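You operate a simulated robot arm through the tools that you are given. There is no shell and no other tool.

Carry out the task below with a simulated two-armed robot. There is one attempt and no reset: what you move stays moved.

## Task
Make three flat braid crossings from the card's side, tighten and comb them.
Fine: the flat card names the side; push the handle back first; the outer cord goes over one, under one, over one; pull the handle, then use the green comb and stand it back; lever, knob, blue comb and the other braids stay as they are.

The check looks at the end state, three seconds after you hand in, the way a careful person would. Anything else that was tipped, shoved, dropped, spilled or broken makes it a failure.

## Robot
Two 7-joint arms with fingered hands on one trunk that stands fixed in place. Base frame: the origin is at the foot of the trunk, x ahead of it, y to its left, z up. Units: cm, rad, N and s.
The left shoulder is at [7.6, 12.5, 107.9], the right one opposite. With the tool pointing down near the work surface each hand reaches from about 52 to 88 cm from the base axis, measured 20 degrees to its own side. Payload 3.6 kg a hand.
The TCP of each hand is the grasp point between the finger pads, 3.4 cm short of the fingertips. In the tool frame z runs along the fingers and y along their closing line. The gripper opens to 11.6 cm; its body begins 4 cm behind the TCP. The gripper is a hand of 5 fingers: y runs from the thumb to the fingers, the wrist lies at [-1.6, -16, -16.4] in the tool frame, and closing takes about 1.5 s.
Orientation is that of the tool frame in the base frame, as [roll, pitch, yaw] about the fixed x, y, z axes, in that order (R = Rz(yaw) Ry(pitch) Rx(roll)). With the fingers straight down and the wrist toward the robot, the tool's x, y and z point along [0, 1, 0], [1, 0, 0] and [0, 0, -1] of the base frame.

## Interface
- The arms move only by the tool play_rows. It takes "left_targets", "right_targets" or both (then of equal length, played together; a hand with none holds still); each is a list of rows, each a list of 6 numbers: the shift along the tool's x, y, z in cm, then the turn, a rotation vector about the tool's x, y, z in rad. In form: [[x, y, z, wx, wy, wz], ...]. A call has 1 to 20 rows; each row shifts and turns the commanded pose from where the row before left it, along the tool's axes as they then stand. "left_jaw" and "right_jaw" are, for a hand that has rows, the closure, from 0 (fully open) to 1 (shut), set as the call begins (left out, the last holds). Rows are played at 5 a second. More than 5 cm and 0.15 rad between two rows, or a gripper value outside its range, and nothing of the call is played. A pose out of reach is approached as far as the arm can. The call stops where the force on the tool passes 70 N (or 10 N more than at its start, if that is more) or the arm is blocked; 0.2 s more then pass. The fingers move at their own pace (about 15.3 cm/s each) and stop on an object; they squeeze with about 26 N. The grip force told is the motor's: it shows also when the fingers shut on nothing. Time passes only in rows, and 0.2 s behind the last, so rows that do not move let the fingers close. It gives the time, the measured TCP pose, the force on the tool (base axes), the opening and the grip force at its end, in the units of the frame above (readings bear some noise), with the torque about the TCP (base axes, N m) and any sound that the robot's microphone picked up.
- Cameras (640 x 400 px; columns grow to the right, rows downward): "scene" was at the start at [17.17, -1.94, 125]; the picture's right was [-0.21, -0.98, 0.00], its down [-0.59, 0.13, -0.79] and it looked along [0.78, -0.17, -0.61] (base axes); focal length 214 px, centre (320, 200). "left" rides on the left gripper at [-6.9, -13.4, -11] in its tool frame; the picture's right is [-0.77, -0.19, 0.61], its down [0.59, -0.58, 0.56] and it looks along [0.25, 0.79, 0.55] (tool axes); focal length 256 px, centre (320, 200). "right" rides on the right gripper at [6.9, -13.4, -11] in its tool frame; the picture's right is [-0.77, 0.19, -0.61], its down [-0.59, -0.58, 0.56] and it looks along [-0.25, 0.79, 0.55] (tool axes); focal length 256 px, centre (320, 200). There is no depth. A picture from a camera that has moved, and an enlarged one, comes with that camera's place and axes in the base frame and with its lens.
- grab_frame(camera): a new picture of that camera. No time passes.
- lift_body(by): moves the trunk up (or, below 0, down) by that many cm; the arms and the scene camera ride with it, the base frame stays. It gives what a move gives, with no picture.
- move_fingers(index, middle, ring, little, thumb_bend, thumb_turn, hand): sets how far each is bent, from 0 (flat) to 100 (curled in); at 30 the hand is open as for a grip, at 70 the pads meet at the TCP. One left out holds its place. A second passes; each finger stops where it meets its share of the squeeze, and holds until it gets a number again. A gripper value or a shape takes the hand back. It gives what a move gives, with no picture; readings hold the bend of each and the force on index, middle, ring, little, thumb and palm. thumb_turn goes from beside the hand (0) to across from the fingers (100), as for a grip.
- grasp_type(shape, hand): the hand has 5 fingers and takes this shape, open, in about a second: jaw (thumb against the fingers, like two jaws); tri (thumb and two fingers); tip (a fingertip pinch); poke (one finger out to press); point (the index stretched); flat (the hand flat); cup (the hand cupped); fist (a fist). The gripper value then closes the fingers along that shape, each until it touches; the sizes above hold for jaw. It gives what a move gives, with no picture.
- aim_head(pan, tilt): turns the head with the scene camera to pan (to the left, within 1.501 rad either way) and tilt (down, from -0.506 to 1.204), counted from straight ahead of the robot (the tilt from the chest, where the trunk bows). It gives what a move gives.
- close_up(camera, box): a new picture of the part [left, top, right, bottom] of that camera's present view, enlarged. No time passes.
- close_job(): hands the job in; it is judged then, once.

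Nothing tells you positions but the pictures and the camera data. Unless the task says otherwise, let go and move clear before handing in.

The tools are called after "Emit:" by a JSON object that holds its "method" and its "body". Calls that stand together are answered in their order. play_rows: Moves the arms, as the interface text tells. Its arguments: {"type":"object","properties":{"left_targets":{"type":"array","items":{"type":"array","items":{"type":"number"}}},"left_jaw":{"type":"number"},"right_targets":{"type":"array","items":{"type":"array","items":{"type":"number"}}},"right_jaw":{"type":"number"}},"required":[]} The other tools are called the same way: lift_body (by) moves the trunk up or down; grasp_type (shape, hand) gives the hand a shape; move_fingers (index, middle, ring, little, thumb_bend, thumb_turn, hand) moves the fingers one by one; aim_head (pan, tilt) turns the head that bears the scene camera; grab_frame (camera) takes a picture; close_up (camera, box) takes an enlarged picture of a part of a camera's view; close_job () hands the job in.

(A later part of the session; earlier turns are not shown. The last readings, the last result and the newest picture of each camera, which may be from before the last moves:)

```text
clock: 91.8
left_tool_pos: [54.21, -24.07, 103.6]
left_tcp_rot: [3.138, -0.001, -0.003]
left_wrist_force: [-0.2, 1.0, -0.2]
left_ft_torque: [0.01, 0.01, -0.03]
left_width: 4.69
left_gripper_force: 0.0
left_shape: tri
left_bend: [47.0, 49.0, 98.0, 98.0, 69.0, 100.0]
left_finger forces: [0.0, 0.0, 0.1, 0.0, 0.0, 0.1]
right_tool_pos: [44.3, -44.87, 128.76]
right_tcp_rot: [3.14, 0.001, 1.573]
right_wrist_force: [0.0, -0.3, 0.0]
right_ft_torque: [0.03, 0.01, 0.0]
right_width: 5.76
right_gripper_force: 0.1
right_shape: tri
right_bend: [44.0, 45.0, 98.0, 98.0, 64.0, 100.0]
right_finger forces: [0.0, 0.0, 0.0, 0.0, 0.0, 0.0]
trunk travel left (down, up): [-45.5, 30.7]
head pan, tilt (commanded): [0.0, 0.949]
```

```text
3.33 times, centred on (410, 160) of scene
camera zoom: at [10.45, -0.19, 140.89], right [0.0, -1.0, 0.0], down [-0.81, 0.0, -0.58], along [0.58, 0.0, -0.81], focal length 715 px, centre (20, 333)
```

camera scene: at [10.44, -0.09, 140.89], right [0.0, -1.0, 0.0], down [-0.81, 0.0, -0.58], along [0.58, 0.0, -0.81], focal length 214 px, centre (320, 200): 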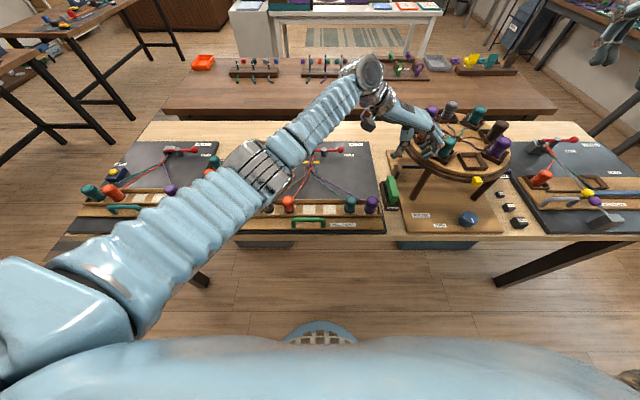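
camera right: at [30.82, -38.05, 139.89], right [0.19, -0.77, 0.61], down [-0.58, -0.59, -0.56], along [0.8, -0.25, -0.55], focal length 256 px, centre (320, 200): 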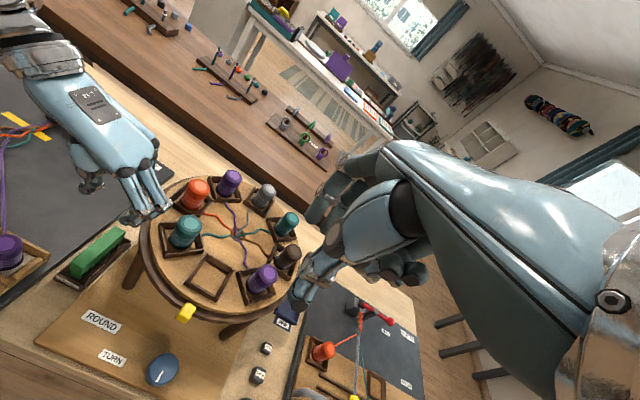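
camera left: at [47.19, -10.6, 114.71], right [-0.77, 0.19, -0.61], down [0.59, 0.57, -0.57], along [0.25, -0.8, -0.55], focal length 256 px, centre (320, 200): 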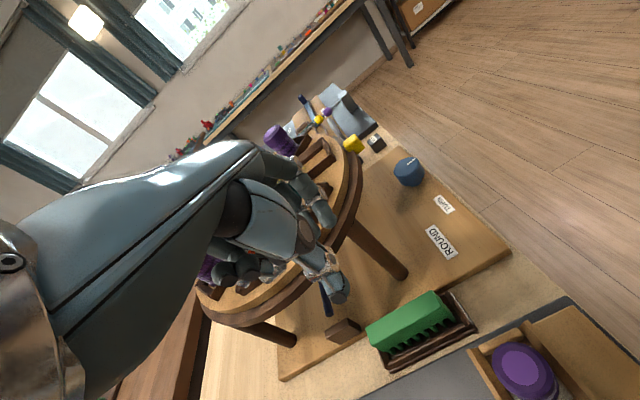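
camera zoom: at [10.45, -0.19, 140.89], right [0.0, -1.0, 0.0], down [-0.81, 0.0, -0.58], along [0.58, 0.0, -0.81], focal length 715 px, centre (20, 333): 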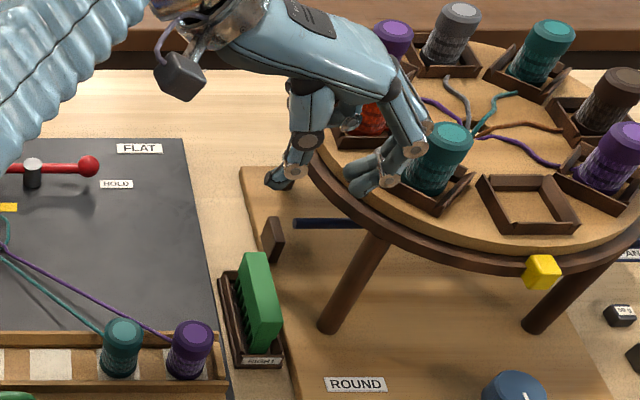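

Before going down I need to know how far the finger joints bulge toward the round stand's leg, so I'll look closely from two views.

Emit:
{"method": "close_up", "body": {"camera": "right", "box": [40, 120, 240, 290]}}

Emit:
{"method": "close_up", "body": {"camera": "scene", "box": [370, 110, 450, 180]}}

Emit:
{"method": "close_up", "body": {"camera": "left", "box": [200, 140, 500, 380]}}

```text
2.35 times, centred on (140, 205) of right
camera zoom: at [30.82, -38.05, 139.89], right [0.19, -0.77, 0.61], down [-0.58, -0.59, -0.56], along [0.8, -0.25, -0.55], focal length 602 px, centre (744, 188)
```

zoom: 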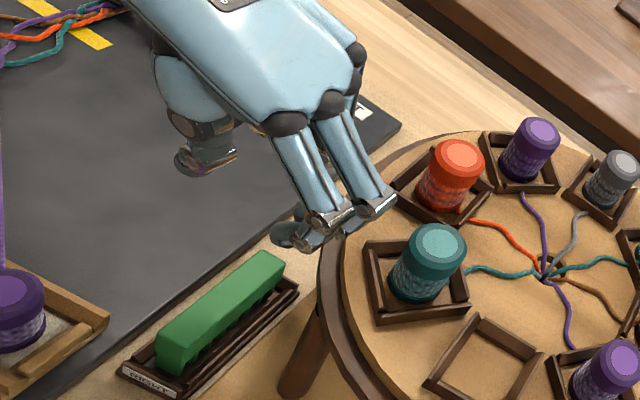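

```text
5.71 times, centred on (410, 145) of scene
camera zoom: at [10.45, -0.19, 140.89], right [0.0, -1.0, 0.0], down [-0.81, 0.0, -0.58], along [0.58, 0.0, -0.81], focal length 1226 px, centre (-194, 514)
```

zoom: 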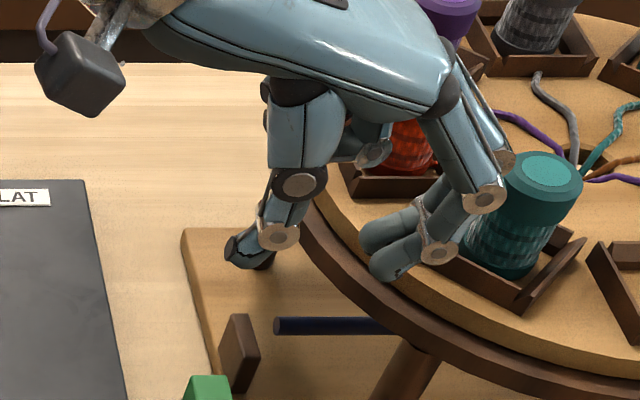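

```text
1.67 times, centred on (350, 260) of left
camera zoom: at [47.19, -10.6, 114.71], right [-0.77, 0.19, -0.61], down [0.59, 0.57, -0.57], along [0.25, -0.8, -0.55], focal length 427 px, centre (270, 100)
```

zoom: 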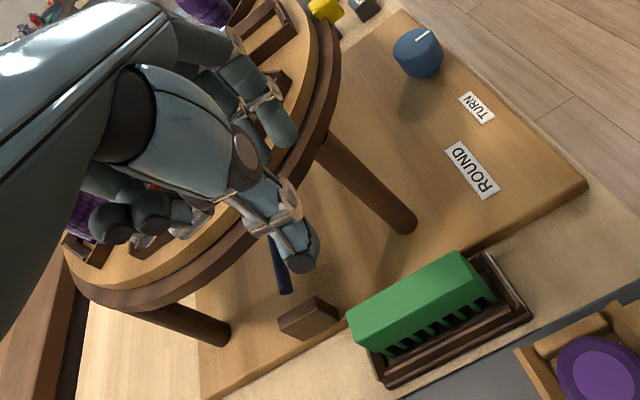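

Measured: the middle finger's joint would touch the stand's leg if I came straight down at the comb's centre. I'll pitch the hand about 0.49 rad (fingertips forward) and grip a bit nearer the comb's front end, which keeps the knuckles clear of the leg and the disc.

Emit:
{"method": "play_rows", "body": {"left_targets": [[0, -2, 0, 0, 0, 0], [0, 0, 0, 0, 0.1225, 0], [0, 0, 0, 0, 0.1225, 0], [0, 0, 0, 0, 0.1225, 0], [0, 0, 0, 0, 0.1225, 0], [0, 0, 0, 0, 0, 0]], "left_jaw": 0.7}}

Emit:
{"method": "close_up", "body": {"camera": "scene", "box": [340, 100, 460, 220]}}

Emit:
{"method": "close_up", "body": {"camera": "right", "box": [40, 120, 240, 290]}}

```text
clock: 93.2
left_tool_pos: [54.2, -22.06, 103.66]
left_tcp_rot: [3.138, -0.491, 0.001]
left_wrist_force: [-0.5, -0.9, -0.3]
left_ft_torque: [0.0, 0.02, 0.0]
left_width: 3.52
left_gripper_force: 0.1
left_shape: tri
left_bend: [52.0, 54.0, 98.0, 98.0, 70.0, 100.0]
left_finger forces: [0.1, 0.0, 0.0, 0.0, 0.0, 0.1]
right_tool_pos: [44.25, -44.85, 128.91]
right_tcp_rot: [-3.14, 0.0, 1.572]
right_wrist_force: [-0.9, 0.2, 0.0]
right_ft_torque: [0.01, 0.0, -0.03]
right_width: 5.78
right_gripper_force: 0.0
right_shape: tri
right_bend: [44.0, 45.0, 98.0, 98.0, 64.0, 100.0]
right_finger forces: [0.0, 0.0, 0.0, 0.0, 0.0, 0.0]
trunk travel left (down, up): [-45.5, 30.7]
head pan, tilt (commanded): [0.0, 0.949]
```

```text
3.33 times, centred on (400, 160) of scene
camera zoom: at [10.45, -0.22, 140.89], right [0.0, -1.0, 0.0], down [-0.81, 0.0, -0.58], along [0.58, 0.0, -0.81], focal length 715 px, centre (53, 333)
```

zoom: 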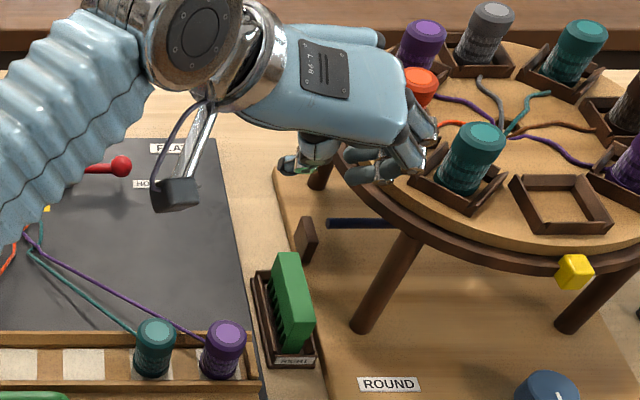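

```text
2.35 times, centred on (140, 205) of right
camera zoom: at [30.8, -38.09, 139.88], right [0.19, -0.77, 0.61], down [-0.58, -0.59, -0.56], along [0.8, -0.25, -0.55], focal length 602 px, centre (744, 188)
```

zoom: 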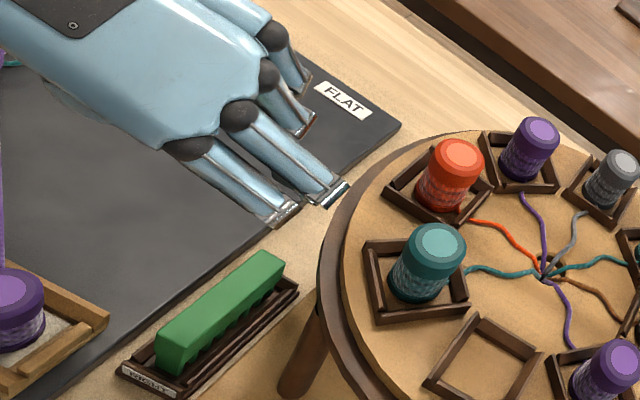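

The pitched hand looks right. I'll move over the front half of the comb and lower halfway, then check clearances again.

Emit:
{"method": "play_rows", "body": {"left_targets": [[-1.41, 2.24, -0.75, 0, 0, 0], [-1.257, 0, 2.352, 0, 0, 0], [-1.257, 0, 2.352, 0, 0, 0], [-1.257, 0, 2.352, 0, 0, 0], [0, 0, 0, 0, 0, 0]]}}

Emit:
{"method": "close_up", "body": {"camera": "scene", "box": [350, 120, 440, 220]}}

Emit:
{"method": "close_up", "body": {"camera": "right", "box": [40, 140, 200, 290]}}

Emit:
{"method": "close_up", "body": {"camera": "left", "box": [200, 140, 500, 380]}}

```text
clock: 94.4
left_tool_pos: [52.37, -24.19, 95.48]
left_tcp_rot: [3.138, -0.491, 0.0]
left_wrist_force: [-2.8, 2.4, -1.2]
left_ft_torque: [0.09, 0.01, -0.1]
left_width: 3.39
left_gripper_force: 0.1
left_shape: tri
left_bend: [52.0, 55.0, 98.0, 98.0, 70.0, 100.0]
left_finger forces: [0.0, 3.1, 0.1, 0.0, 0.0, 0.0]
right_tool_pos: [44.14, -44.72, 128.89]
right_tcp_rot: [-3.141, 0.0, 1.572]
right_wrist_force: [-0.6, 0.2, 0.1]
right_ft_torque: [-0.02, -0.01, -0.04]
right_width: 5.8
right_gripper_force: 0.0
right_shape: tri
right_bend: [44.0, 45.0, 98.0, 98.0, 64.0, 100.0]
right_finger forces: [0.0, 0.0, 0.1, 0.1, 0.1, 0.0]
trunk travel left (down, up): [-45.5, 30.7]
head pan, tilt (commanded): [0.0, 0.949]
```

```text
4.00 times, centred on (395, 170) of scene
camera zoom: at [10.31, -0.07, 140.89], right [0.0, -1.0, 0.0], down [-0.81, 0.0, -0.58], along [0.58, 0.0, -0.81], focal length 858 px, centre (20, 320)
```

zoom: 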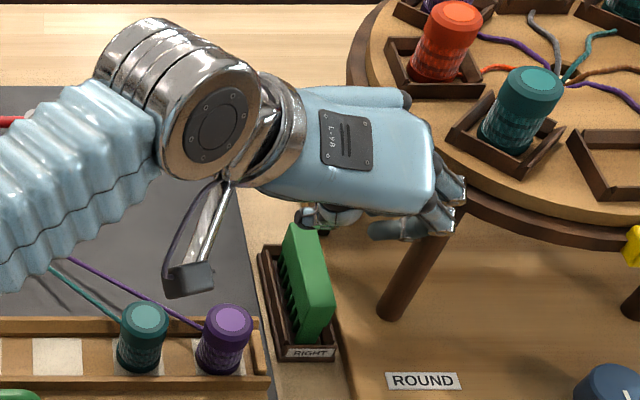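

```text
2.67 times, centred on (120, 215) of right
camera zoom: at [30.67, -37.95, 139.94], right [0.19, -0.77, 0.61], down [-0.58, -0.59, -0.56], along [0.8, -0.25, -0.55], focal length 683 px, centre (853, 160)
```

zoom: 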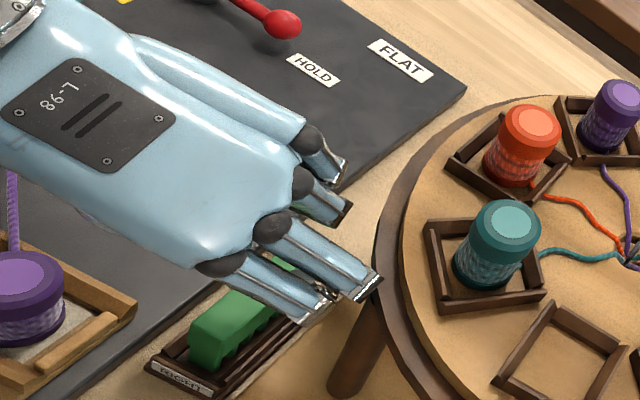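

```text
1.67 times, centred on (350, 260) of left
camera zoom: at [41.11, -10.67, 102.04], right [-0.39, 0.19, -0.9], down [0.79, 0.57, -0.22], along [0.48, -0.8, -0.37], focal length 427 px, centre (270, 100)
```

zoom: 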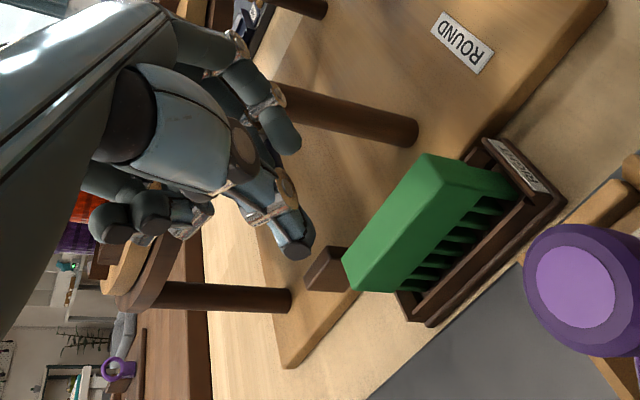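

The middle finger reads 3 N, so it has brushed the disc's rim. I'll back off to the left right away and check that the stand hasn't moved.

Emit:
{"method": "play_rows", "body": {"left_targets": [[0, -1, 0, 0, 0, 0], [0, -2, 0, 0, 0, 0], [0, 0, 0, 0, 0, 0]]}}

Emit:
{"method": "close_up", "body": {"camera": "right", "box": [40, 140, 240, 290]}}

Emit:
{"method": "close_up", "body": {"camera": "scene", "box": [375, 90, 535, 240]}}

```text
clock: 95.2
left_tool_pos: [52.57, -21.31, 95.45]
left_tcp_rot: [3.14, -0.492, -0.001]
left_wrist_force: [0.0, 0.1, -0.9]
left_ft_torque: [0.03, 0.04, 0.01]
left_width: 3.5
left_gripper_force: 0.0
left_shape: tri
left_bend: [52.0, 54.0, 98.0, 98.0, 70.0, 100.0]
left_finger forces: [0.0, 0.0, 0.0, 0.0, 0.0, 0.0]
right_tool_pos: [44.23, -44.99, 128.77]
right_tcp_rot: [-3.14, 0.0, 1.572]
right_wrist_force: [0.2, -0.2, 0.1]
right_ft_torque: [0.0, 0.01, 0.04]
right_width: 5.78
right_gripper_force: 0.0
right_shape: tri
right_bend: [44.0, 45.0, 98.0, 98.0, 64.0, 100.0]
right_finger forces: [0.1, 0.1, 0.0, 0.0, 0.0, 0.0]
trunk travel left (down, up): [-45.5, 30.7]
head pan, tilt (commanded): [0.0, 0.949]
```

```text
2.67 times, centred on (140, 215) of right
camera zoom: at [30.81, -38.15, 139.86], right [0.19, -0.77, 0.61], down [-0.58, -0.59, -0.57], along [0.8, -0.25, -0.55], focal length 683 px, centre (800, 160)
```

zoom: 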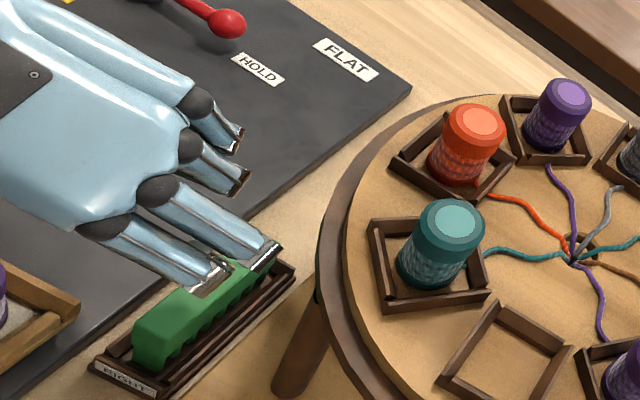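

```text
2.67 times, centred on (455, 165) of scene
camera zoom: at [10.45, -0.29, 140.89], right [0.0, -1.0, 0.0], down [-0.81, 0.0, -0.58], along [0.58, 0.0, -0.81], focal length 572 px, centre (-40, 293)
```

zoom: 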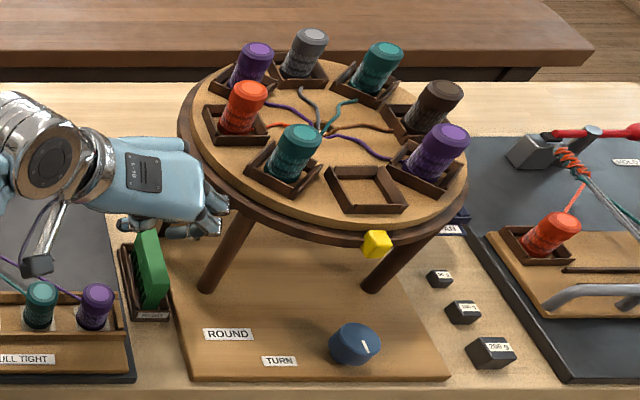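

The round stand looks exactly as before, so the light touch moved nothing. The disc rim reaches closer than I thought, so I'll pull the hand back into free space and look at the narrower "tip" pinch shape.

Emit:
{"method": "play_rows", "body": {"left_targets": [[0.67, -3.33, -2.67, 0, 0, 0], [0.67, -3.33, -2.67, 0, 0, 0], [0.67, -3.33, -2.67, 0, 0, 0], [0, 0, 0, 0, 0, 0]]}}

Emit:
{"method": "grasp_type", "body": {"hand": "left", "shape": "tip"}}

Emit:
{"method": "play_rows", "body": {"left_targets": [[0, 0, 0, 0, 0, 0], [0, 0, 0, 0, 0, 0], [0, 0, 0, 0, 0, 0], [0, 0, 0, 0, 0, 0]], "left_jaw": 0.65}}

Emit:
{"method": "close_up", "body": {"camera": "scene", "box": [320, 90, 440, 190]}}

Emit:
{"method": "close_up", "body": {"camera": "left", "box": [200, 120, 400, 320]}}

Emit:
{"method": "close_up", "body": {"camera": "right", "box": [0, 60, 160, 240]}}

```text
clock: 96.2
left_tool_pos: [50.63, -11.21, 103.71]
left_tcp_rot: [3.138, -0.49, -0.001]
left_wrist_force: [-0.7, -0.3, 0.2]
left_ft_torque: [0.03, 0.0, 0.0]
left_width: 3.49
left_gripper_force: 0.0
left_shape: tri
left_bend: [52.0, 54.0, 98.0, 98.0, 70.0, 100.0]
left_finger forces: [0.0, 0.0, 0.1, 0.0, 0.0, 0.0]
right_tool_pos: [44.25, -44.83, 128.92]
right_tcp_rot: [-3.139, 0.0, 1.573]
right_wrist_force: [0.5, -0.4, -0.6]
right_ft_torque: [0.03, -0.02, -0.01]
right_width: 5.78
right_gripper_force: 0.1
right_shape: tri
right_bend: [44.0, 45.0, 98.0, 98.0, 64.0, 100.0]
right_finger forces: [0.0, 0.0, 0.1, 0.0, 0.0, 0.0]
trunk travel left (down, up): [-45.5, 30.7]
head pan, tilt (commanded): [0.0, 0.949]
```

```text
clock: 97.1
left_tool_pos: [50.41, -11.14, 103.61]
left_tcp_rot: [3.137, -0.492, 0.0]
left_wrist_force: [0.5, -0.3, -0.8]
left_ft_torque: [-0.02, 0.0, 0.01]
left_width: 11.6
left_gripper_force: 0.1
left_shape: tip
left_bend: [29.0, 96.0, 98.0, 98.0, 30.0, 97.0]
left_finger forces: [0.0, 0.0, 0.0, 0.0, 0.1, 0.0]
right_tool_pos: [44.18, -44.83, 128.9]
right_tcp_rot: [-3.139, 0.001, 1.573]
right_wrist_force: [0.2, -0.7, -0.2]
right_ft_torque: [-0.02, 0.02, 0.0]
right_width: 5.77
right_gripper_force: 0.1
right_shape: tri
right_bend: [44.0, 45.0, 98.0, 98.0, 64.0, 100.0]
right_finger forces: [0.0, 0.0, 0.1, 0.0, 0.1, 0.0]
trunk travel left (down, up): [-45.5, 30.7]
head pan, tilt (commanded): [0.0, 0.949]
```

```text
clock: 98.1
left_tool_pos: [50.58, -11.1, 103.61]
left_tcp_rot: [3.138, -0.492, 0.0]
left_wrist_force: [-0.5, -1.1, 0.6]
left_ft_torque: [0.04, 0.04, -0.01]
left_width: 4.22
left_gripper_force: 0.1
left_shape: tip
left_bend: [48.0, 97.0, 98.0, 98.0, 70.0, 100.0]
left_finger forces: [0.0, 0.0, 0.1, 0.1, 0.1, 0.1]
right_tool_pos: [44.18, -44.85, 128.92]
right_tcp_rot: [-3.141, 0.0, 1.571]
right_wrist_force: [0.0, 1.3, 0.8]
right_ft_torque: [-0.02, 0.02, 0.0]
right_width: 5.76
right_gripper_force: 0.1
right_shape: tri
right_bend: [44.0, 45.0, 98.0, 98.0, 64.0, 100.0]
right_finger forces: [0.0, 0.1, 0.0, 0.0, 0.0, 0.0]
trunk travel left (down, up): [-45.5, 30.7]
head pan, tilt (commanded): [0.0, 0.949]
```

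```text
4.00 times, centred on (380, 140) of scene
camera zoom: at [10.42, -0.17, 140.89], right [0.0, -1.0, 0.0], down [-0.81, 0.0, -0.58], along [0.58, 0.0, -0.81], focal length 858 px, centre (80, 440)
```

zoom: 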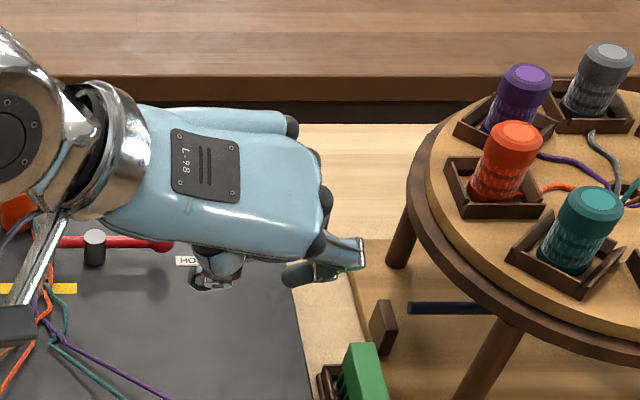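

```text
2.00 times, centred on (300, 220) of left
camera zoom: at [39.22, 2.32, 110.12], right [-0.39, 0.18, -0.9], down [0.79, 0.57, -0.22], along [0.48, -0.8, -0.37], focal length 512 px, centre (360, 160)
```

zoom: 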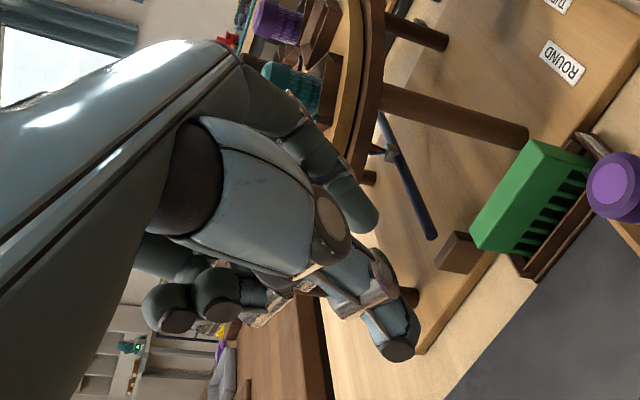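

```text
2.22 times, centred on (80, 150) of right
camera zoom: at [30.78, -38.04, 139.9], right [0.19, -0.77, 0.61], down [-0.58, -0.59, -0.56], along [0.8, -0.25, -0.55], focal length 569 px, centre (853, 311)
```

zoom: 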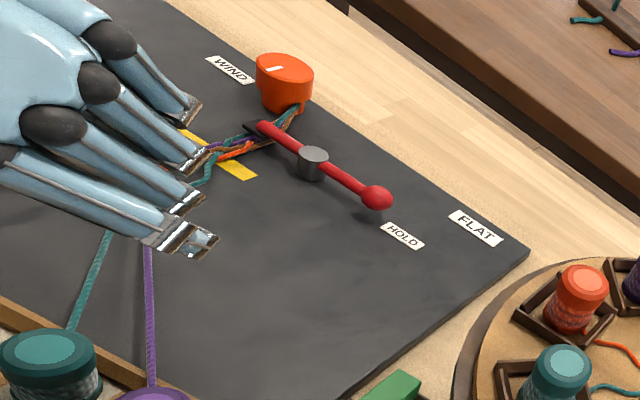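

In "tip" shape only thumb and index work and the bulge is smaller. I'll narrow it a bit and go over the comb at x≈52.2, staying clear of the rim, and stop above to check.

Emit:
{"method": "play_rows", "body": {"left_targets": [[0.477, 4.27, 0.255, 0, 0, 0], [0.477, 4.27, 0.255, 0, 0, 0], [0.477, 4.27, 0.255, 0, 0, 0], [-1.179, 0, 2.205, 0, 0, 0], [0, 0, 0, 0, 0, 0]], "left_jaw": 0.75}}

Emit:
{"method": "close_up", "body": {"camera": "right", "box": [40, 120, 200, 270]}}

Emit:
{"method": "close_up", "body": {"camera": "scene", "box": [350, 120, 440, 220]}}

Emit:
{"method": "close_up", "body": {"camera": "left", "box": [240, 140, 480, 340]}}

```text
clock: 99.3
left_tool_pos: [52.28, -24.13, 101.23]
left_tcp_rot: [3.14, -0.492, -0.001]
left_wrist_force: [0.2, -0.7, -1.0]
left_ft_torque: [0.0, 0.01, 0.0]
left_width: 3.08
left_gripper_force: 0.2
left_shape: tip
left_bend: [54.0, 97.0, 98.0, 98.0, 70.0, 100.0]
left_finger forces: [0.1, 0.0, 0.0, 0.1, 0.0, 0.0]
right_tool_pos: [44.33, -44.96, 128.89]
right_tcp_rot: [3.141, 0.001, 1.573]
right_wrist_force: [0.0, -0.3, 0.0]
right_ft_torque: [0.01, -0.03, -0.01]
right_width: 5.76
right_gripper_force: 0.1
right_shape: tri
right_bend: [44.0, 45.0, 98.0, 98.0, 64.0, 100.0]
right_finger forces: [0.1, 0.0, 0.0, 0.0, 0.0, 0.0]
trunk travel left (down, up): [-45.5, 30.7]
head pan, tilt (commanded): [0.0, 0.949]
```

```text
2.67 times, centred on (120, 195) of right
camera zoom: at [30.8, -38.1, 139.88], right [0.19, -0.77, 0.61], down [-0.58, -0.59, -0.57], along [0.8, -0.25, -0.55], focal length 683 px, centre (853, 213)
```

zoom: 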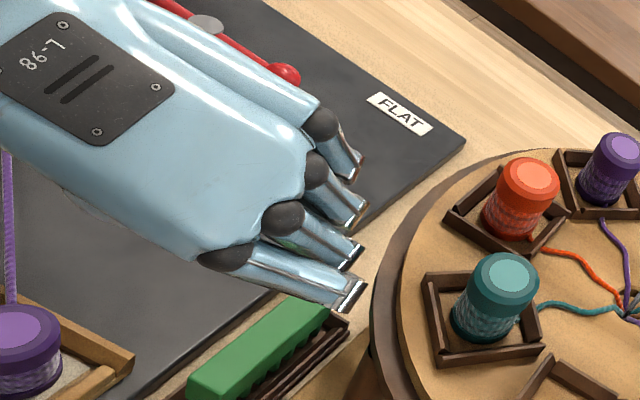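

```text
4.00 times, centred on (395, 170) of scene
camera zoom: at [10.42, -0.25, 140.9], right [0.0, -1.0, 0.0], down [-0.81, 0.0, -0.58], along [0.58, 0.0, -0.81], focal length 858 px, centre (20, 320)
```

zoom: 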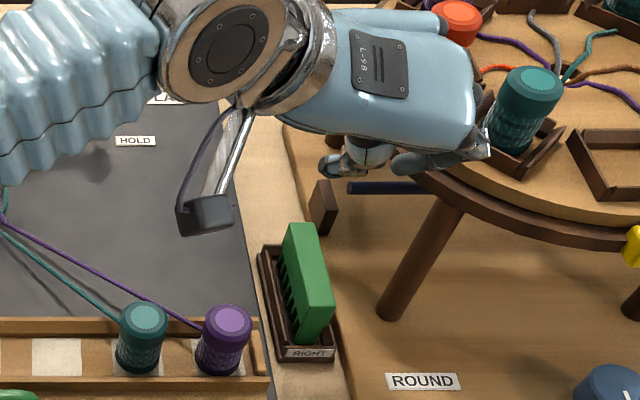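

```text
2.00 times, centred on (360, 240) of left
camera zoom: at [40.88, -10.71, 107.73], right [-0.39, 0.19, -0.9], down [0.79, 0.57, -0.22], along [0.48, -0.8, -0.37], focal length 512 px, centre (240, 120)
```

zoom: 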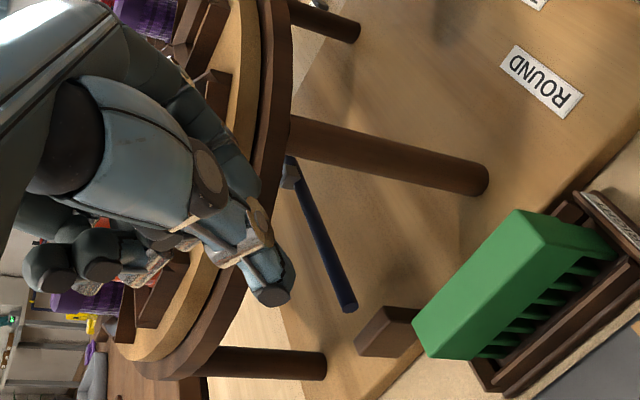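

Index joint is at about y = TCP−5.9 and clears the rim by over 1.5 cm here. I'll lower to z≈94 and check again.

Emit:
{"method": "play_rows", "body": {"left_targets": [[-0.74, -0.08, 1.65, 0, 0, 0], [-0.74, -0.07, 1.65, 0, 0, 0], [-0.74, 0, 1.65, 0, 0, 0], [-0.74, 0, 1.65, 0, 0, 0], [0, 0, 0, 0, 0, 0]]}}

Emit:
{"method": "close_up", "body": {"camera": "right", "box": [40, 140, 200, 290]}}

Emit:
{"method": "close_up", "body": {"camera": "scene", "box": [350, 140, 440, 220]}}

Emit:
{"method": "close_up", "body": {"camera": "left", "box": [240, 140, 480, 340]}}

```text
clock: 100.5
left_tool_pos: [52.7, -24.03, 93.85]
left_tcp_rot: [3.138, -0.492, 0.0]
left_wrist_force: [-0.4, -0.3, 0.3]
left_ft_torque: [-0.03, -0.03, 0.01]
left_width: 3.07
left_gripper_force: 0.0
left_shape: tip
left_bend: [54.0, 97.0, 98.0, 98.0, 70.0, 100.0]
left_finger forces: [0.0, 0.0, 0.1, 0.1, 0.0, 0.0]
right_tool_pos: [44.33, -44.9, 128.83]
right_tcp_rot: [3.141, 0.0, 1.573]
right_wrist_force: [-0.1, 0.1, -0.6]
right_ft_torque: [0.01, 0.04, 0.01]
right_width: 5.75
right_gripper_force: 0.0
right_shape: tri
right_bend: [44.0, 45.0, 98.0, 98.0, 64.0, 100.0]
right_finger forces: [0.0, 0.0, 0.1, 0.0, 0.1, 0.0]
trunk travel left (down, up): [-45.5, 30.7]
head pan, tilt (commanded): [0.0, 0.949]
```

```text
2.67 times, centred on (120, 215) of right
camera zoom: at [30.78, -38.06, 139.9], right [0.19, -0.77, 0.61], down [-0.58, -0.59, -0.56], along [0.8, -0.25, -0.55], focal length 683 px, centre (853, 160)
```

zoom: 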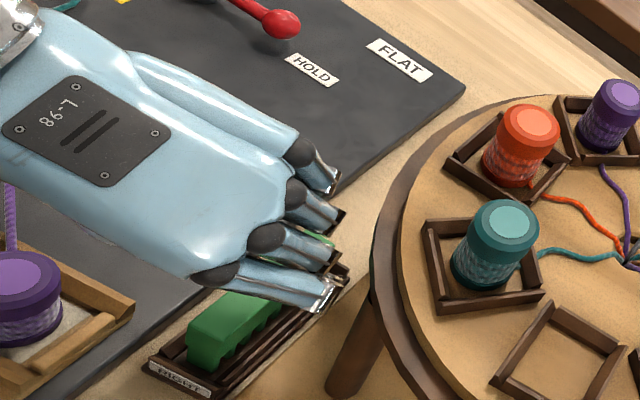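

```text
5.00 times, centred on (395, 180) of scene
camera zoom: at [10.43, -0.2, 140.89], right [0.0, -1.0, 0.0], down [-0.81, 0.0, -0.58], along [0.58, 0.0, -0.81], focal length 1072 px, centre (-55, 300)
```

zoom: 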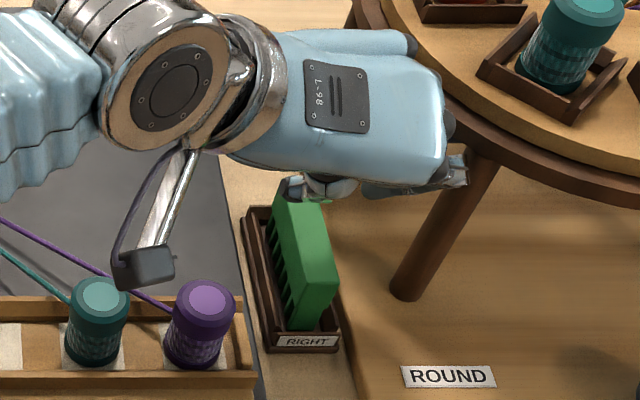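

```text
2.00 times, centred on (360, 240) of left
camera zoom: at [41.37, -10.49, 100.45], right [-0.39, 0.19, -0.9], down [0.79, 0.57, -0.22], along [0.48, -0.8, -0.37], focal length 512 px, centre (240, 120)
```

zoom: 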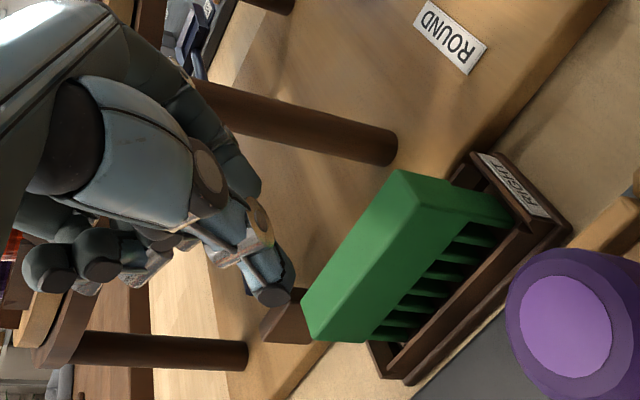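

Still no contact, and the comb lies between thumb and index. I'll continue down in small steps to z≈87.4.

Emit:
{"method": "play_rows", "body": {"left_targets": [[-0.472, -0.1, 0.882, 0, 0, 0], [-0.472, 0, 0.882, 0, 0, 0], [-0.472, 0, 0.882, 0, 0, 0], [0, 0, 0, 0, 0, 0]]}}

Emit:
{"method": "close_up", "body": {"camera": "left", "box": [240, 140, 480, 340]}}

Emit:
{"method": "close_up", "body": {"camera": "scene", "box": [360, 150, 430, 220]}}

```text
clock: 101.5
left_tool_pos: [52.64, -23.89, 91.02]
left_tcp_rot: [3.138, -0.491, 0.0]
left_wrist_force: [0.2, -0.1, 0.5]
left_ft_torque: [-0.02, 0.01, 0.0]
left_width: 3.04
left_gripper_force: 0.1
left_shape: tip
left_bend: [54.0, 97.0, 98.0, 98.0, 70.0, 100.0]
left_finger forces: [0.1, 0.0, 0.0, 0.0, 0.0, 0.1]
right_tool_pos: [44.24, -44.89, 128.87]
right_tcp_rot: [3.141, 0.0, 1.573]
right_wrist_force: [0.6, 0.7, 0.5]
right_ft_torque: [-0.01, 0.02, -0.01]
right_width: 5.77
right_gripper_force: 0.0
right_shape: tri
right_bend: [44.0, 45.0, 98.0, 98.0, 64.0, 100.0]
right_finger forces: [0.0, 0.1, 0.1, 0.0, 0.1, 0.1]
trunk travel left (down, up): [-45.5, 30.7]
head pan, tilt (commanded): [0.0, 0.949]
```

```text
2.00 times, centred on (360, 240) of left
camera zoom: at [41.34, -10.36, 97.46], right [-0.39, 0.19, -0.9], down [0.79, 0.57, -0.22], along [0.48, -0.8, -0.37], focal length 512 px, centre (240, 120)
```

zoom: 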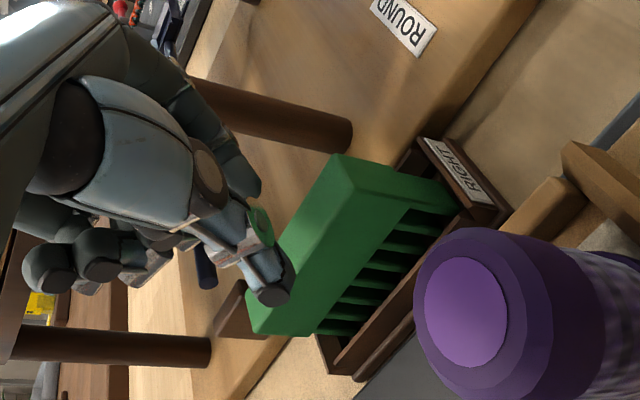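

```text
5.71 times, centred on (395, 185) of scene
camera zoom: at [10.43, -0.2, 140.89], right [0.0, -1.0, 0.0], down [-0.81, 0.0, -0.58], along [0.58, 0.0, -0.81], focal length 1226 px, centre (-109, 286)
```

zoom: 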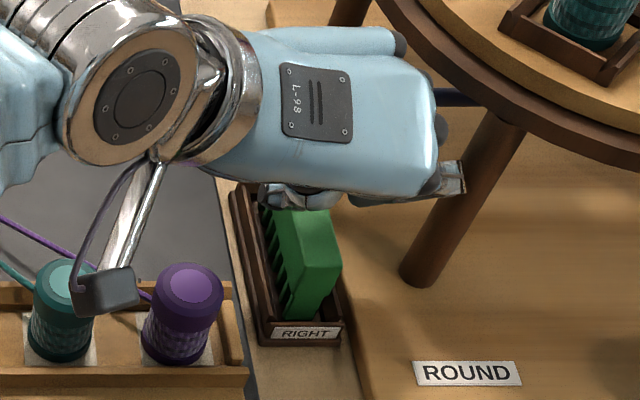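

No contact; thumb and index straddle the comb's top. I'll descend the last 3.6 cm in small steps.

Emit:
{"method": "play_rows", "body": {"left_targets": [[-0.424, 0, 0.794, 0, 0, 0], [-0.424, 0, 0.794, 0, 0, 0], [-0.424, 0, 0.794, 0, 0, 0], [-0.424, 0, 0.794, 0, 0, 0], [0, 0, 0, 0, 0, 0]]}}

Emit:
{"method": "close_up", "body": {"camera": "left", "box": [240, 140, 480, 340]}}

Emit:
{"method": "close_up", "body": {"camera": "scene", "box": [360, 150, 430, 220]}}

Emit:
{"method": "close_up", "body": {"camera": "right", "box": [40, 150, 180, 290]}}

```text
clock: 102.7
left_tool_pos: [52.7, -23.78, 87.27]
left_tcp_rot: [3.136, -0.493, 0.001]
left_wrist_force: [-0.3, 1.1, 0.7]
left_ft_torque: [0.04, 0.02, 0.01]
left_width: 3.05
left_gripper_force: 0.0
left_shape: tip
left_bend: [54.0, 97.0, 98.0, 98.0, 70.0, 100.0]
left_finger forces: [0.1, 0.0, 0.1, 0.0, 0.1, 0.0]
right_tool_pos: [44.32, -44.94, 128.76]
right_tcp_rot: [-3.142, -0.001, 1.573]
right_wrist_force: [0.6, 0.5, 0.4]
right_ft_torque: [-0.01, 0.04, 0.0]
right_width: 5.76
right_gripper_force: 0.0
right_shape: tri
right_bend: [44.0, 45.0, 98.0, 98.0, 64.0, 100.0]
right_finger forces: [0.0, 0.1, 0.0, 0.0, 0.0, 0.0]
trunk travel left (down, up): [-45.5, 30.7]
head pan, tilt (commanded): [0.0, 0.949]
```

```text
2.00 times, centred on (360, 240) of left
camera zoom: at [41.4, -10.35, 93.86], right [-0.39, 0.19, -0.9], down [0.79, 0.57, -0.22], along [0.48, -0.8, -0.37], focal length 512 px, centre (240, 120)
```

zoom: 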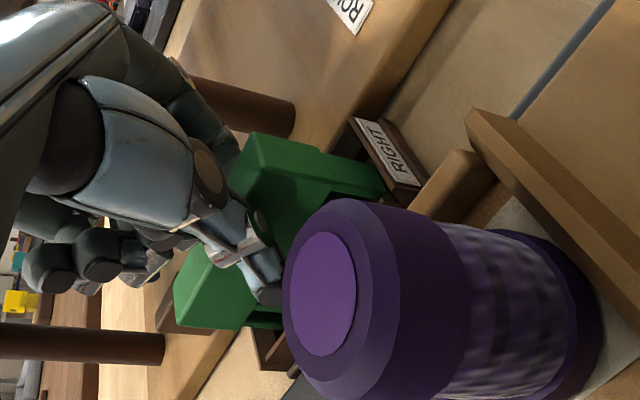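

```text
5.71 times, centred on (395, 185) of scene
camera zoom: at [10.43, -0.2, 140.89], right [0.0, -1.0, 0.0], down [-0.81, 0.0, -0.58], along [0.58, 0.0, -0.81], focal length 1226 px, centre (-109, 286)
```

zoom: 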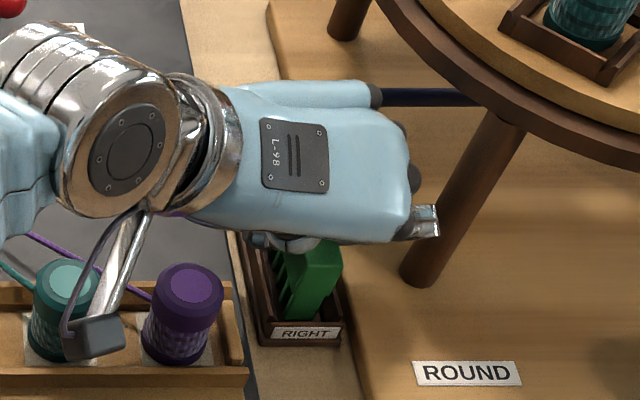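

```text
2.86 times, centred on (110, 220) of right
camera zoom: at [30.79, -38.06, 139.89], right [0.19, -0.77, 0.61], down [-0.58, -0.59, -0.56], along [0.8, -0.25, -0.55], focal length 731 px, centre (920, 143)
```

zoom: 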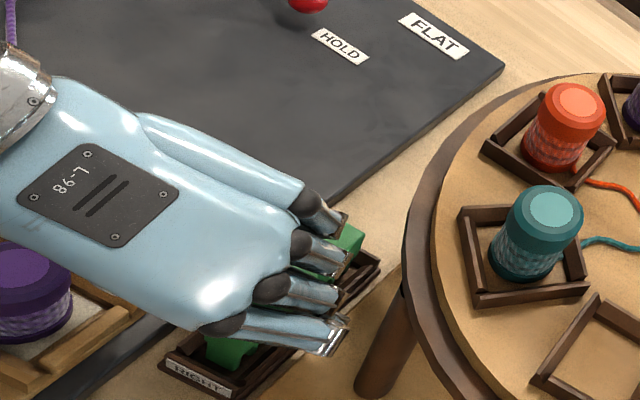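

The hand is in place with no contact. I'll close the pinch.

Emit:
{"method": "play_rows", "body": {"left_targets": [[0, 0, 0, 0, 0, 0], [0, 0, 0, 0, 0, 0], [0, 0, 0, 0, 0, 0], [0, 0, 0, 0, 0, 0], [0, 0, 0, 0, 0, 0], [0, 0, 0, 0, 0, 0]], "left_jaw": 1.0}}

Emit:
{"method": "close_up", "body": {"camera": "left", "box": [240, 140, 480, 340]}}

```text
clock: 104.1
left_tool_pos: [52.72, -23.87, 87.42]
left_tcp_rot: [3.139, -0.493, 0.001]
left_wrist_force: [0.4, -1.1, -1.2]
left_ft_torque: [-0.02, 0.03, 0.01]
left_width: 1.63
left_gripper_force: 26.1
left_shape: tip
left_bend: [61.0, 100.0, 100.0, 100.0, 70.0, 100.0]
left_finger forces: [23.4, 0.0, 0.0, 0.0, 22.9, 0.0]
right_tool_pos: [44.26, -44.98, 128.88]
right_tcp_rot: [3.141, 0.0, 1.573]
right_wrist_force: [1.1, 0.1, 0.3]
right_ft_torque: [0.02, -0.02, 0.03]
right_width: 5.76
right_gripper_force: 0.1
right_shape: tri
right_bend: [44.0, 45.0, 98.0, 98.0, 64.0, 100.0]
right_finger forces: [0.0, 0.1, 0.1, 0.1, 0.0, 0.0]
trunk travel left (down, up): [-45.5, 30.7]
head pan, tilt (commanded): [0.0, 0.949]
```

```text
2.00 times, centred on (360, 240) of left
camera zoom: at [41.4, -10.38, 93.88], right [-0.39, 0.19, -0.9], down [0.79, 0.57, -0.22], along [0.48, -0.8, -0.37], focal length 512 px, centre (240, 120)
```

zoom: 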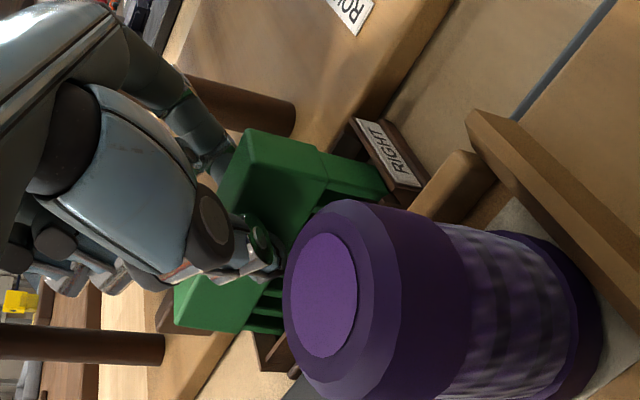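

The comb is pinched firmly (23 N each side). I'll lift it straight up slowly.

Emit:
{"method": "play_rows", "body": {"left_targets": [[0.2358, 0, -0.441, 0, 0, 0], [0.4715, 0, -0.882, 0, 0, 0], [0.4715, 0, -0.882, 0, 0, 0], [0.4715, 0, -0.882, 0, 0, 0], [0.4715, 0, -0.882, 0, 0, 0], [0, 0, 0, 0, 0, 0]]}}

Emit:
{"method": "close_up", "body": {"camera": "scene", "box": [350, 140, 440, 220]}}

Emit:
{"method": "close_up", "body": {"camera": "left", "box": [200, 140, 480, 360]}}

Emit:
{"method": "close_up", "body": {"camera": "right", "box": [40, 150, 180, 290]}}

```text
clock: 105.5
left_tool_pos: [52.55, -23.89, 91.9]
left_tcp_rot: [3.137, -0.492, 0.001]
left_wrist_force: [0.4, 0.7, 0.2]
left_ft_torque: [-0.04, 0.02, 0.0]
left_width: 1.66
left_gripper_force: 25.8
left_shape: tip
left_bend: [61.0, 100.0, 100.0, 100.0, 70.0, 100.0]
left_finger forces: [23.3, 0.1, 0.0, 0.1, 23.3, 0.0]
right_tool_pos: [44.3, -44.88, 128.78]
right_tcp_rot: [-3.141, 0.001, 1.572]
right_wrist_force: [-0.7, -0.7, -0.6]
right_ft_torque: [0.02, 0.04, -0.01]
right_width: 5.76
right_gripper_force: 0.1
right_shape: tri
right_bend: [44.0, 45.0, 98.0, 98.0, 64.0, 100.0]
right_finger forces: [0.0, 0.0, 0.0, 0.0, 0.1, 0.0]
trunk travel left (down, up): [-45.5, 30.7]
head pan, tilt (commanded): [0.0, 0.949]
```

```text
5.00 times, centred on (395, 180) of scene
camera zoom: at [10.45, -0.21, 140.89], right [0.0, -1.0, 0.0], down [-0.81, 0.0, -0.58], along [0.58, 0.0, -0.81], focal length 1072 px, centre (-55, 300)
```

zoom: 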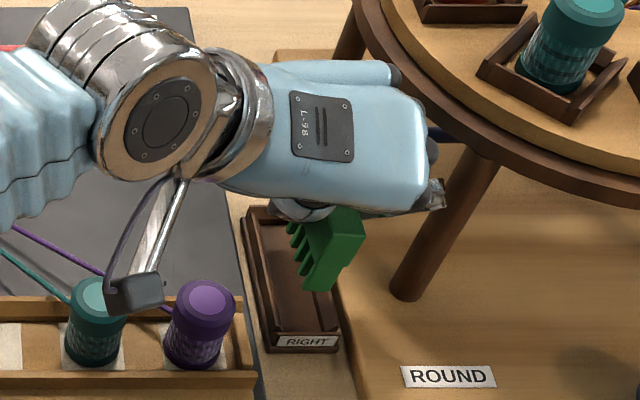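

```text
1.82 times, centred on (340, 250) of left
camera zoom: at [41.38, -10.36, 98.37], right [-0.39, 0.19, -0.9], down [0.79, 0.57, -0.22], along [0.48, -0.8, -0.37], focal length 465 px, centre (284, 109)
```

zoom: 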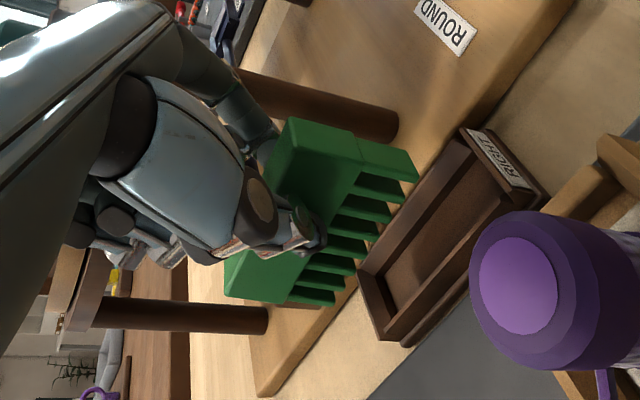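

```text
2.86 times, centred on (110, 220) of right
camera zoom: at [30.8, -38.07, 139.89], right [0.19, -0.77, 0.61], down [-0.58, -0.59, -0.56], along [0.8, -0.25, -0.55], focal length 731 px, centre (920, 143)
```

zoom: 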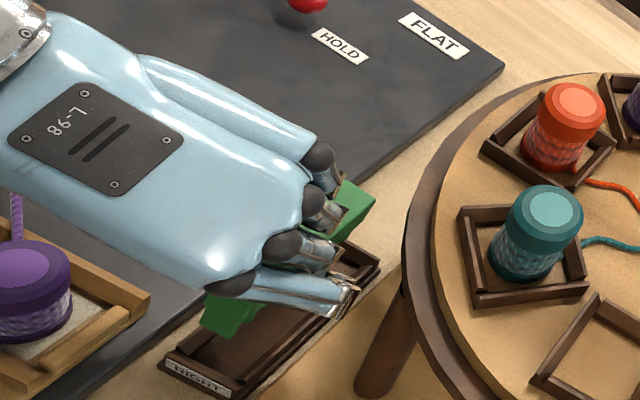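

The comb came out cleanly and the stand is undisturbed. I'll raise it and carry it above the braid area, then turn it across the cords.

Emit:
{"method": "play_rows", "body": {"left_targets": [[1.4145, 0, -2.646, 0, 0, 0], [1.4145, 0, -2.646, 0, 0, 0], [1.4145, 0, -2.646, 0, 0, 0], [1.512, -3.857, 0.808, 0, 0, 0], [1.512, -3.857, 0.808, 0, 0, 0], [1.512, -3.857, 0.808, 0, 0, 0], [1.512, -3.857, 0.808, 0, 0, 0], [1.512, -3.857, 0.808, 0, 0, 0], [1.512, -3.857, 0.808, 0, 0, 0], [1.512, -3.857, 0.808, 0, 0, 0], [0, 0, 0, 0, 0, 0]]}}

Emit:
{"method": "grab_frame", "body": {"camera": "scene"}}

Emit:
{"method": "grab_frame", "body": {"camera": "left"}}

```text
clock: 107.9
left_tool_pos: [64.82, 3.14, 100.75]
left_tcp_rot: [3.139, -0.494, -0.003]
left_wrist_force: [-0.7, -0.1, -0.6]
left_ft_torque: [0.03, 0.03, 0.01]
left_width: 1.6
left_gripper_force: 26.1
left_shape: tip
left_bend: [61.0, 100.0, 100.0, 100.0, 70.0, 100.0]
left_finger forces: [23.5, 0.1, 0.1, 0.0, 23.4, 0.1]
right_tool_pos: [44.18, -44.97, 128.86]
right_tcp_rot: [3.142, 0.0, 1.573]
right_wrist_force: [-0.1, 0.0, 0.2]
right_ft_torque: [0.0, 0.0, 0.01]
right_width: 5.77
right_gripper_force: 0.1
right_shape: tri
right_bend: [44.0, 45.0, 98.0, 98.0, 64.0, 100.0]
right_finger forces: [0.0, 0.0, 0.0, 0.0, 0.0, 0.0]
trunk travel left (down, up): [-45.5, 30.7]
head pan, tilt (commanded): [0.0, 0.949]
```

```text
taken
camera scene: at [10.42, -0.21, 140.89], right [0.0, -1.0, 0.0], down [-0.81, 0.0, -0.58], along [0.58, 0.0, -0.81], focal length 214 px, centre (320, 200)
```

scene: 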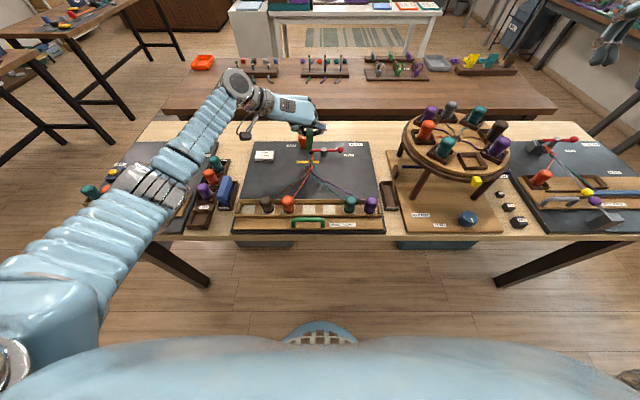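

```text
taken
camera left: at [53.45, 16.71, 107.32], right [-0.39, 0.18, -0.9], down [0.79, 0.57, -0.22], along [0.48, -0.8, -0.37], focal length 256 px, centre (320, 200)
```

left: 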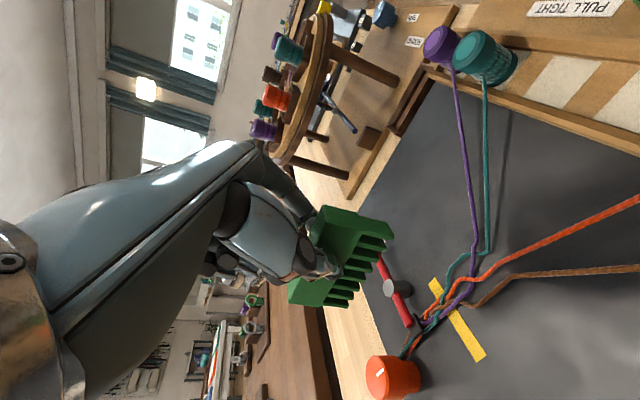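

The comb is held upright above the board. I'll turn it a quarter turn counter-clockwise about the vertical so it lies across the cords.

Emit:
{"method": "play_rows", "body": {"left_targets": [[0, 0, 0, 0.0673, 0, -0.1259], [0, 0, 0, 0.0673, 0, -0.1259], [0, 0, 0, 0.0673, 0, -0.1259], [0, 0, 0, 0.0673, 0, -0.1259], [0, 0, 0, 0.0673, 0, -0.1259], [0, 0, 0, 0.0673, 0, -0.1259], [0, 0, 0, 0, 0, 0]]}}

Emit:
{"method": "play_rows", "body": {"left_targets": [[0, 0, 0, 0.0673, 0, -0.1259], [0, 0, 0, 0.0673, 0, -0.1259], [0, 0, 0, 0.0673, 0, -0.1259], [0, 0, 0, 0.0673, 0, -0.1259], [0, 0, 0, 0.0673, 0, -0.1259], [0, 0, 0, 0, 0, 0]]}}

Emit:
{"method": "grab_frame", "body": {"camera": "scene"}}

Emit:
{"method": "close_up", "body": {"camera": "scene", "box": [240, 110, 380, 210]}}

Emit:
{"method": "grab_frame", "body": {"camera": "left"}}

```text
clock: 109.5
left_tool_pos: [64.7, 3.24, 100.8]
left_tcp_rot: [3.14, -0.488, 0.856]
left_wrist_force: [-0.3, 0.3, 0.3]
left_ft_torque: [-0.03, 0.01, -0.02]
left_width: 1.61
left_gripper_force: 25.4
left_shape: tip
left_bend: [61.0, 100.0, 100.0, 100.0, 70.0, 100.0]
left_finger forces: [23.4, 0.0, 0.0, 0.1, 23.3, 0.0]
right_tool_pos: [44.31, -44.82, 128.89]
right_tcp_rot: [3.141, 0.001, 1.572]
right_wrist_force: [-0.2, 0.9, 0.0]
right_ft_torque: [0.01, 0.03, -0.01]
right_width: 5.79
right_gripper_force: 0.1
right_shape: tri
right_bend: [44.0, 45.0, 98.0, 98.0, 64.0, 100.0]
right_finger forces: [0.0, 0.0, 0.0, 0.1, 0.1, 0.1]
trunk travel left (down, up): [-45.5, 30.7]
head pan, tilt (commanded): [0.0, 0.949]
```

```text
clock: 110.9
left_tool_pos: [64.74, 3.24, 100.76]
left_tcp_rot: [-3.141, -0.487, 1.569]
left_wrist_force: [0.0, 0.0, -0.6]
left_ft_torque: [-0.03, -0.01, -0.02]
left_width: 1.64
left_gripper_force: 25.8
left_shape: tip
left_bend: [61.0, 100.0, 100.0, 100.0, 70.0, 100.0]
left_finger forces: [23.3, 0.0, 0.0, 0.0, 23.2, 0.0]
right_tool_pos: [44.32, -44.84, 128.91]
right_tcp_rot: [3.141, -0.001, 1.573]
right_wrist_force: [0.1, 0.8, 0.0]
right_ft_torque: [0.04, 0.01, 0.03]
right_width: 5.78
right_gripper_force: 0.1
right_shape: tri
right_bend: [44.0, 45.0, 98.0, 98.0, 64.0, 100.0]
right_finger forces: [0.0, 0.1, 0.0, 0.1, 0.0, 0.1]
trunk travel left (down, up): [-45.5, 30.7]
head pan, tilt (commanded): [0.0, 0.949]
```

```text
taken
camera scene: at [10.43, -0.13, 140.89], right [0.0, -1.0, 0.0], down [-0.81, 0.0, -0.58], along [0.58, 0.0, -0.81], focal length 214 px, centre (320, 200)
```

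scene: 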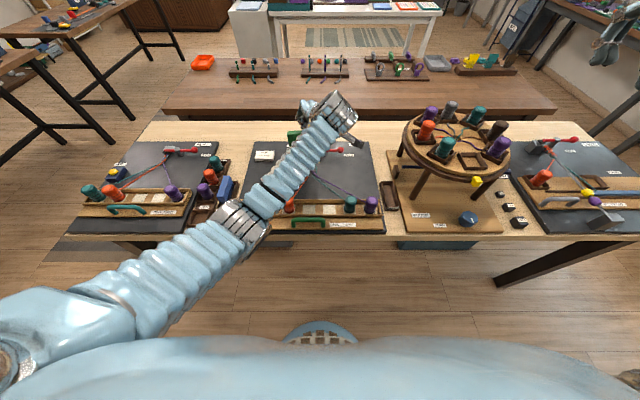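

```text
4.00 times, centred on (310, 160) of scene
camera zoom: at [10.43, -0.13, 140.89], right [0.0, -1.0, 0.0], down [-0.81, 0.0, -0.58], along [0.58, 0.0, -0.81], focal length 858 px, centre (360, 360)
```

zoom: 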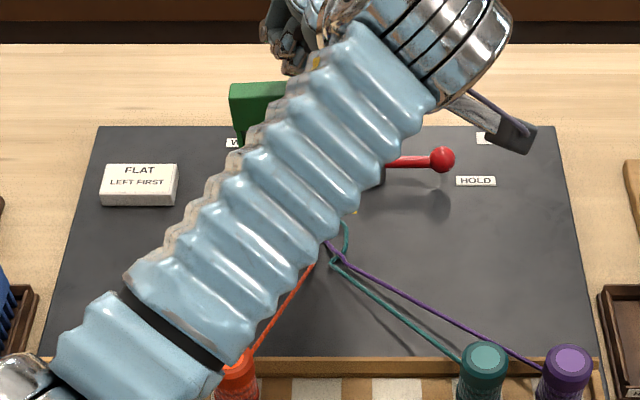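

```text
taken
camera left: at [51.25, -8.0, 107.39], right [-0.19, -0.39, -0.9], down [-0.58, 0.79, -0.22], along [0.8, 0.48, -0.37], focal length 256 px, centre (320, 200)
```

left: 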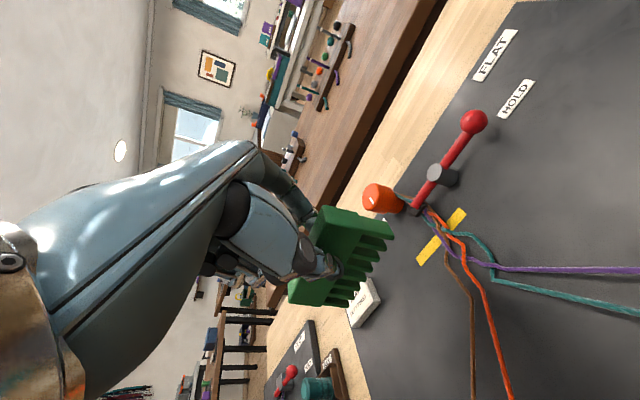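

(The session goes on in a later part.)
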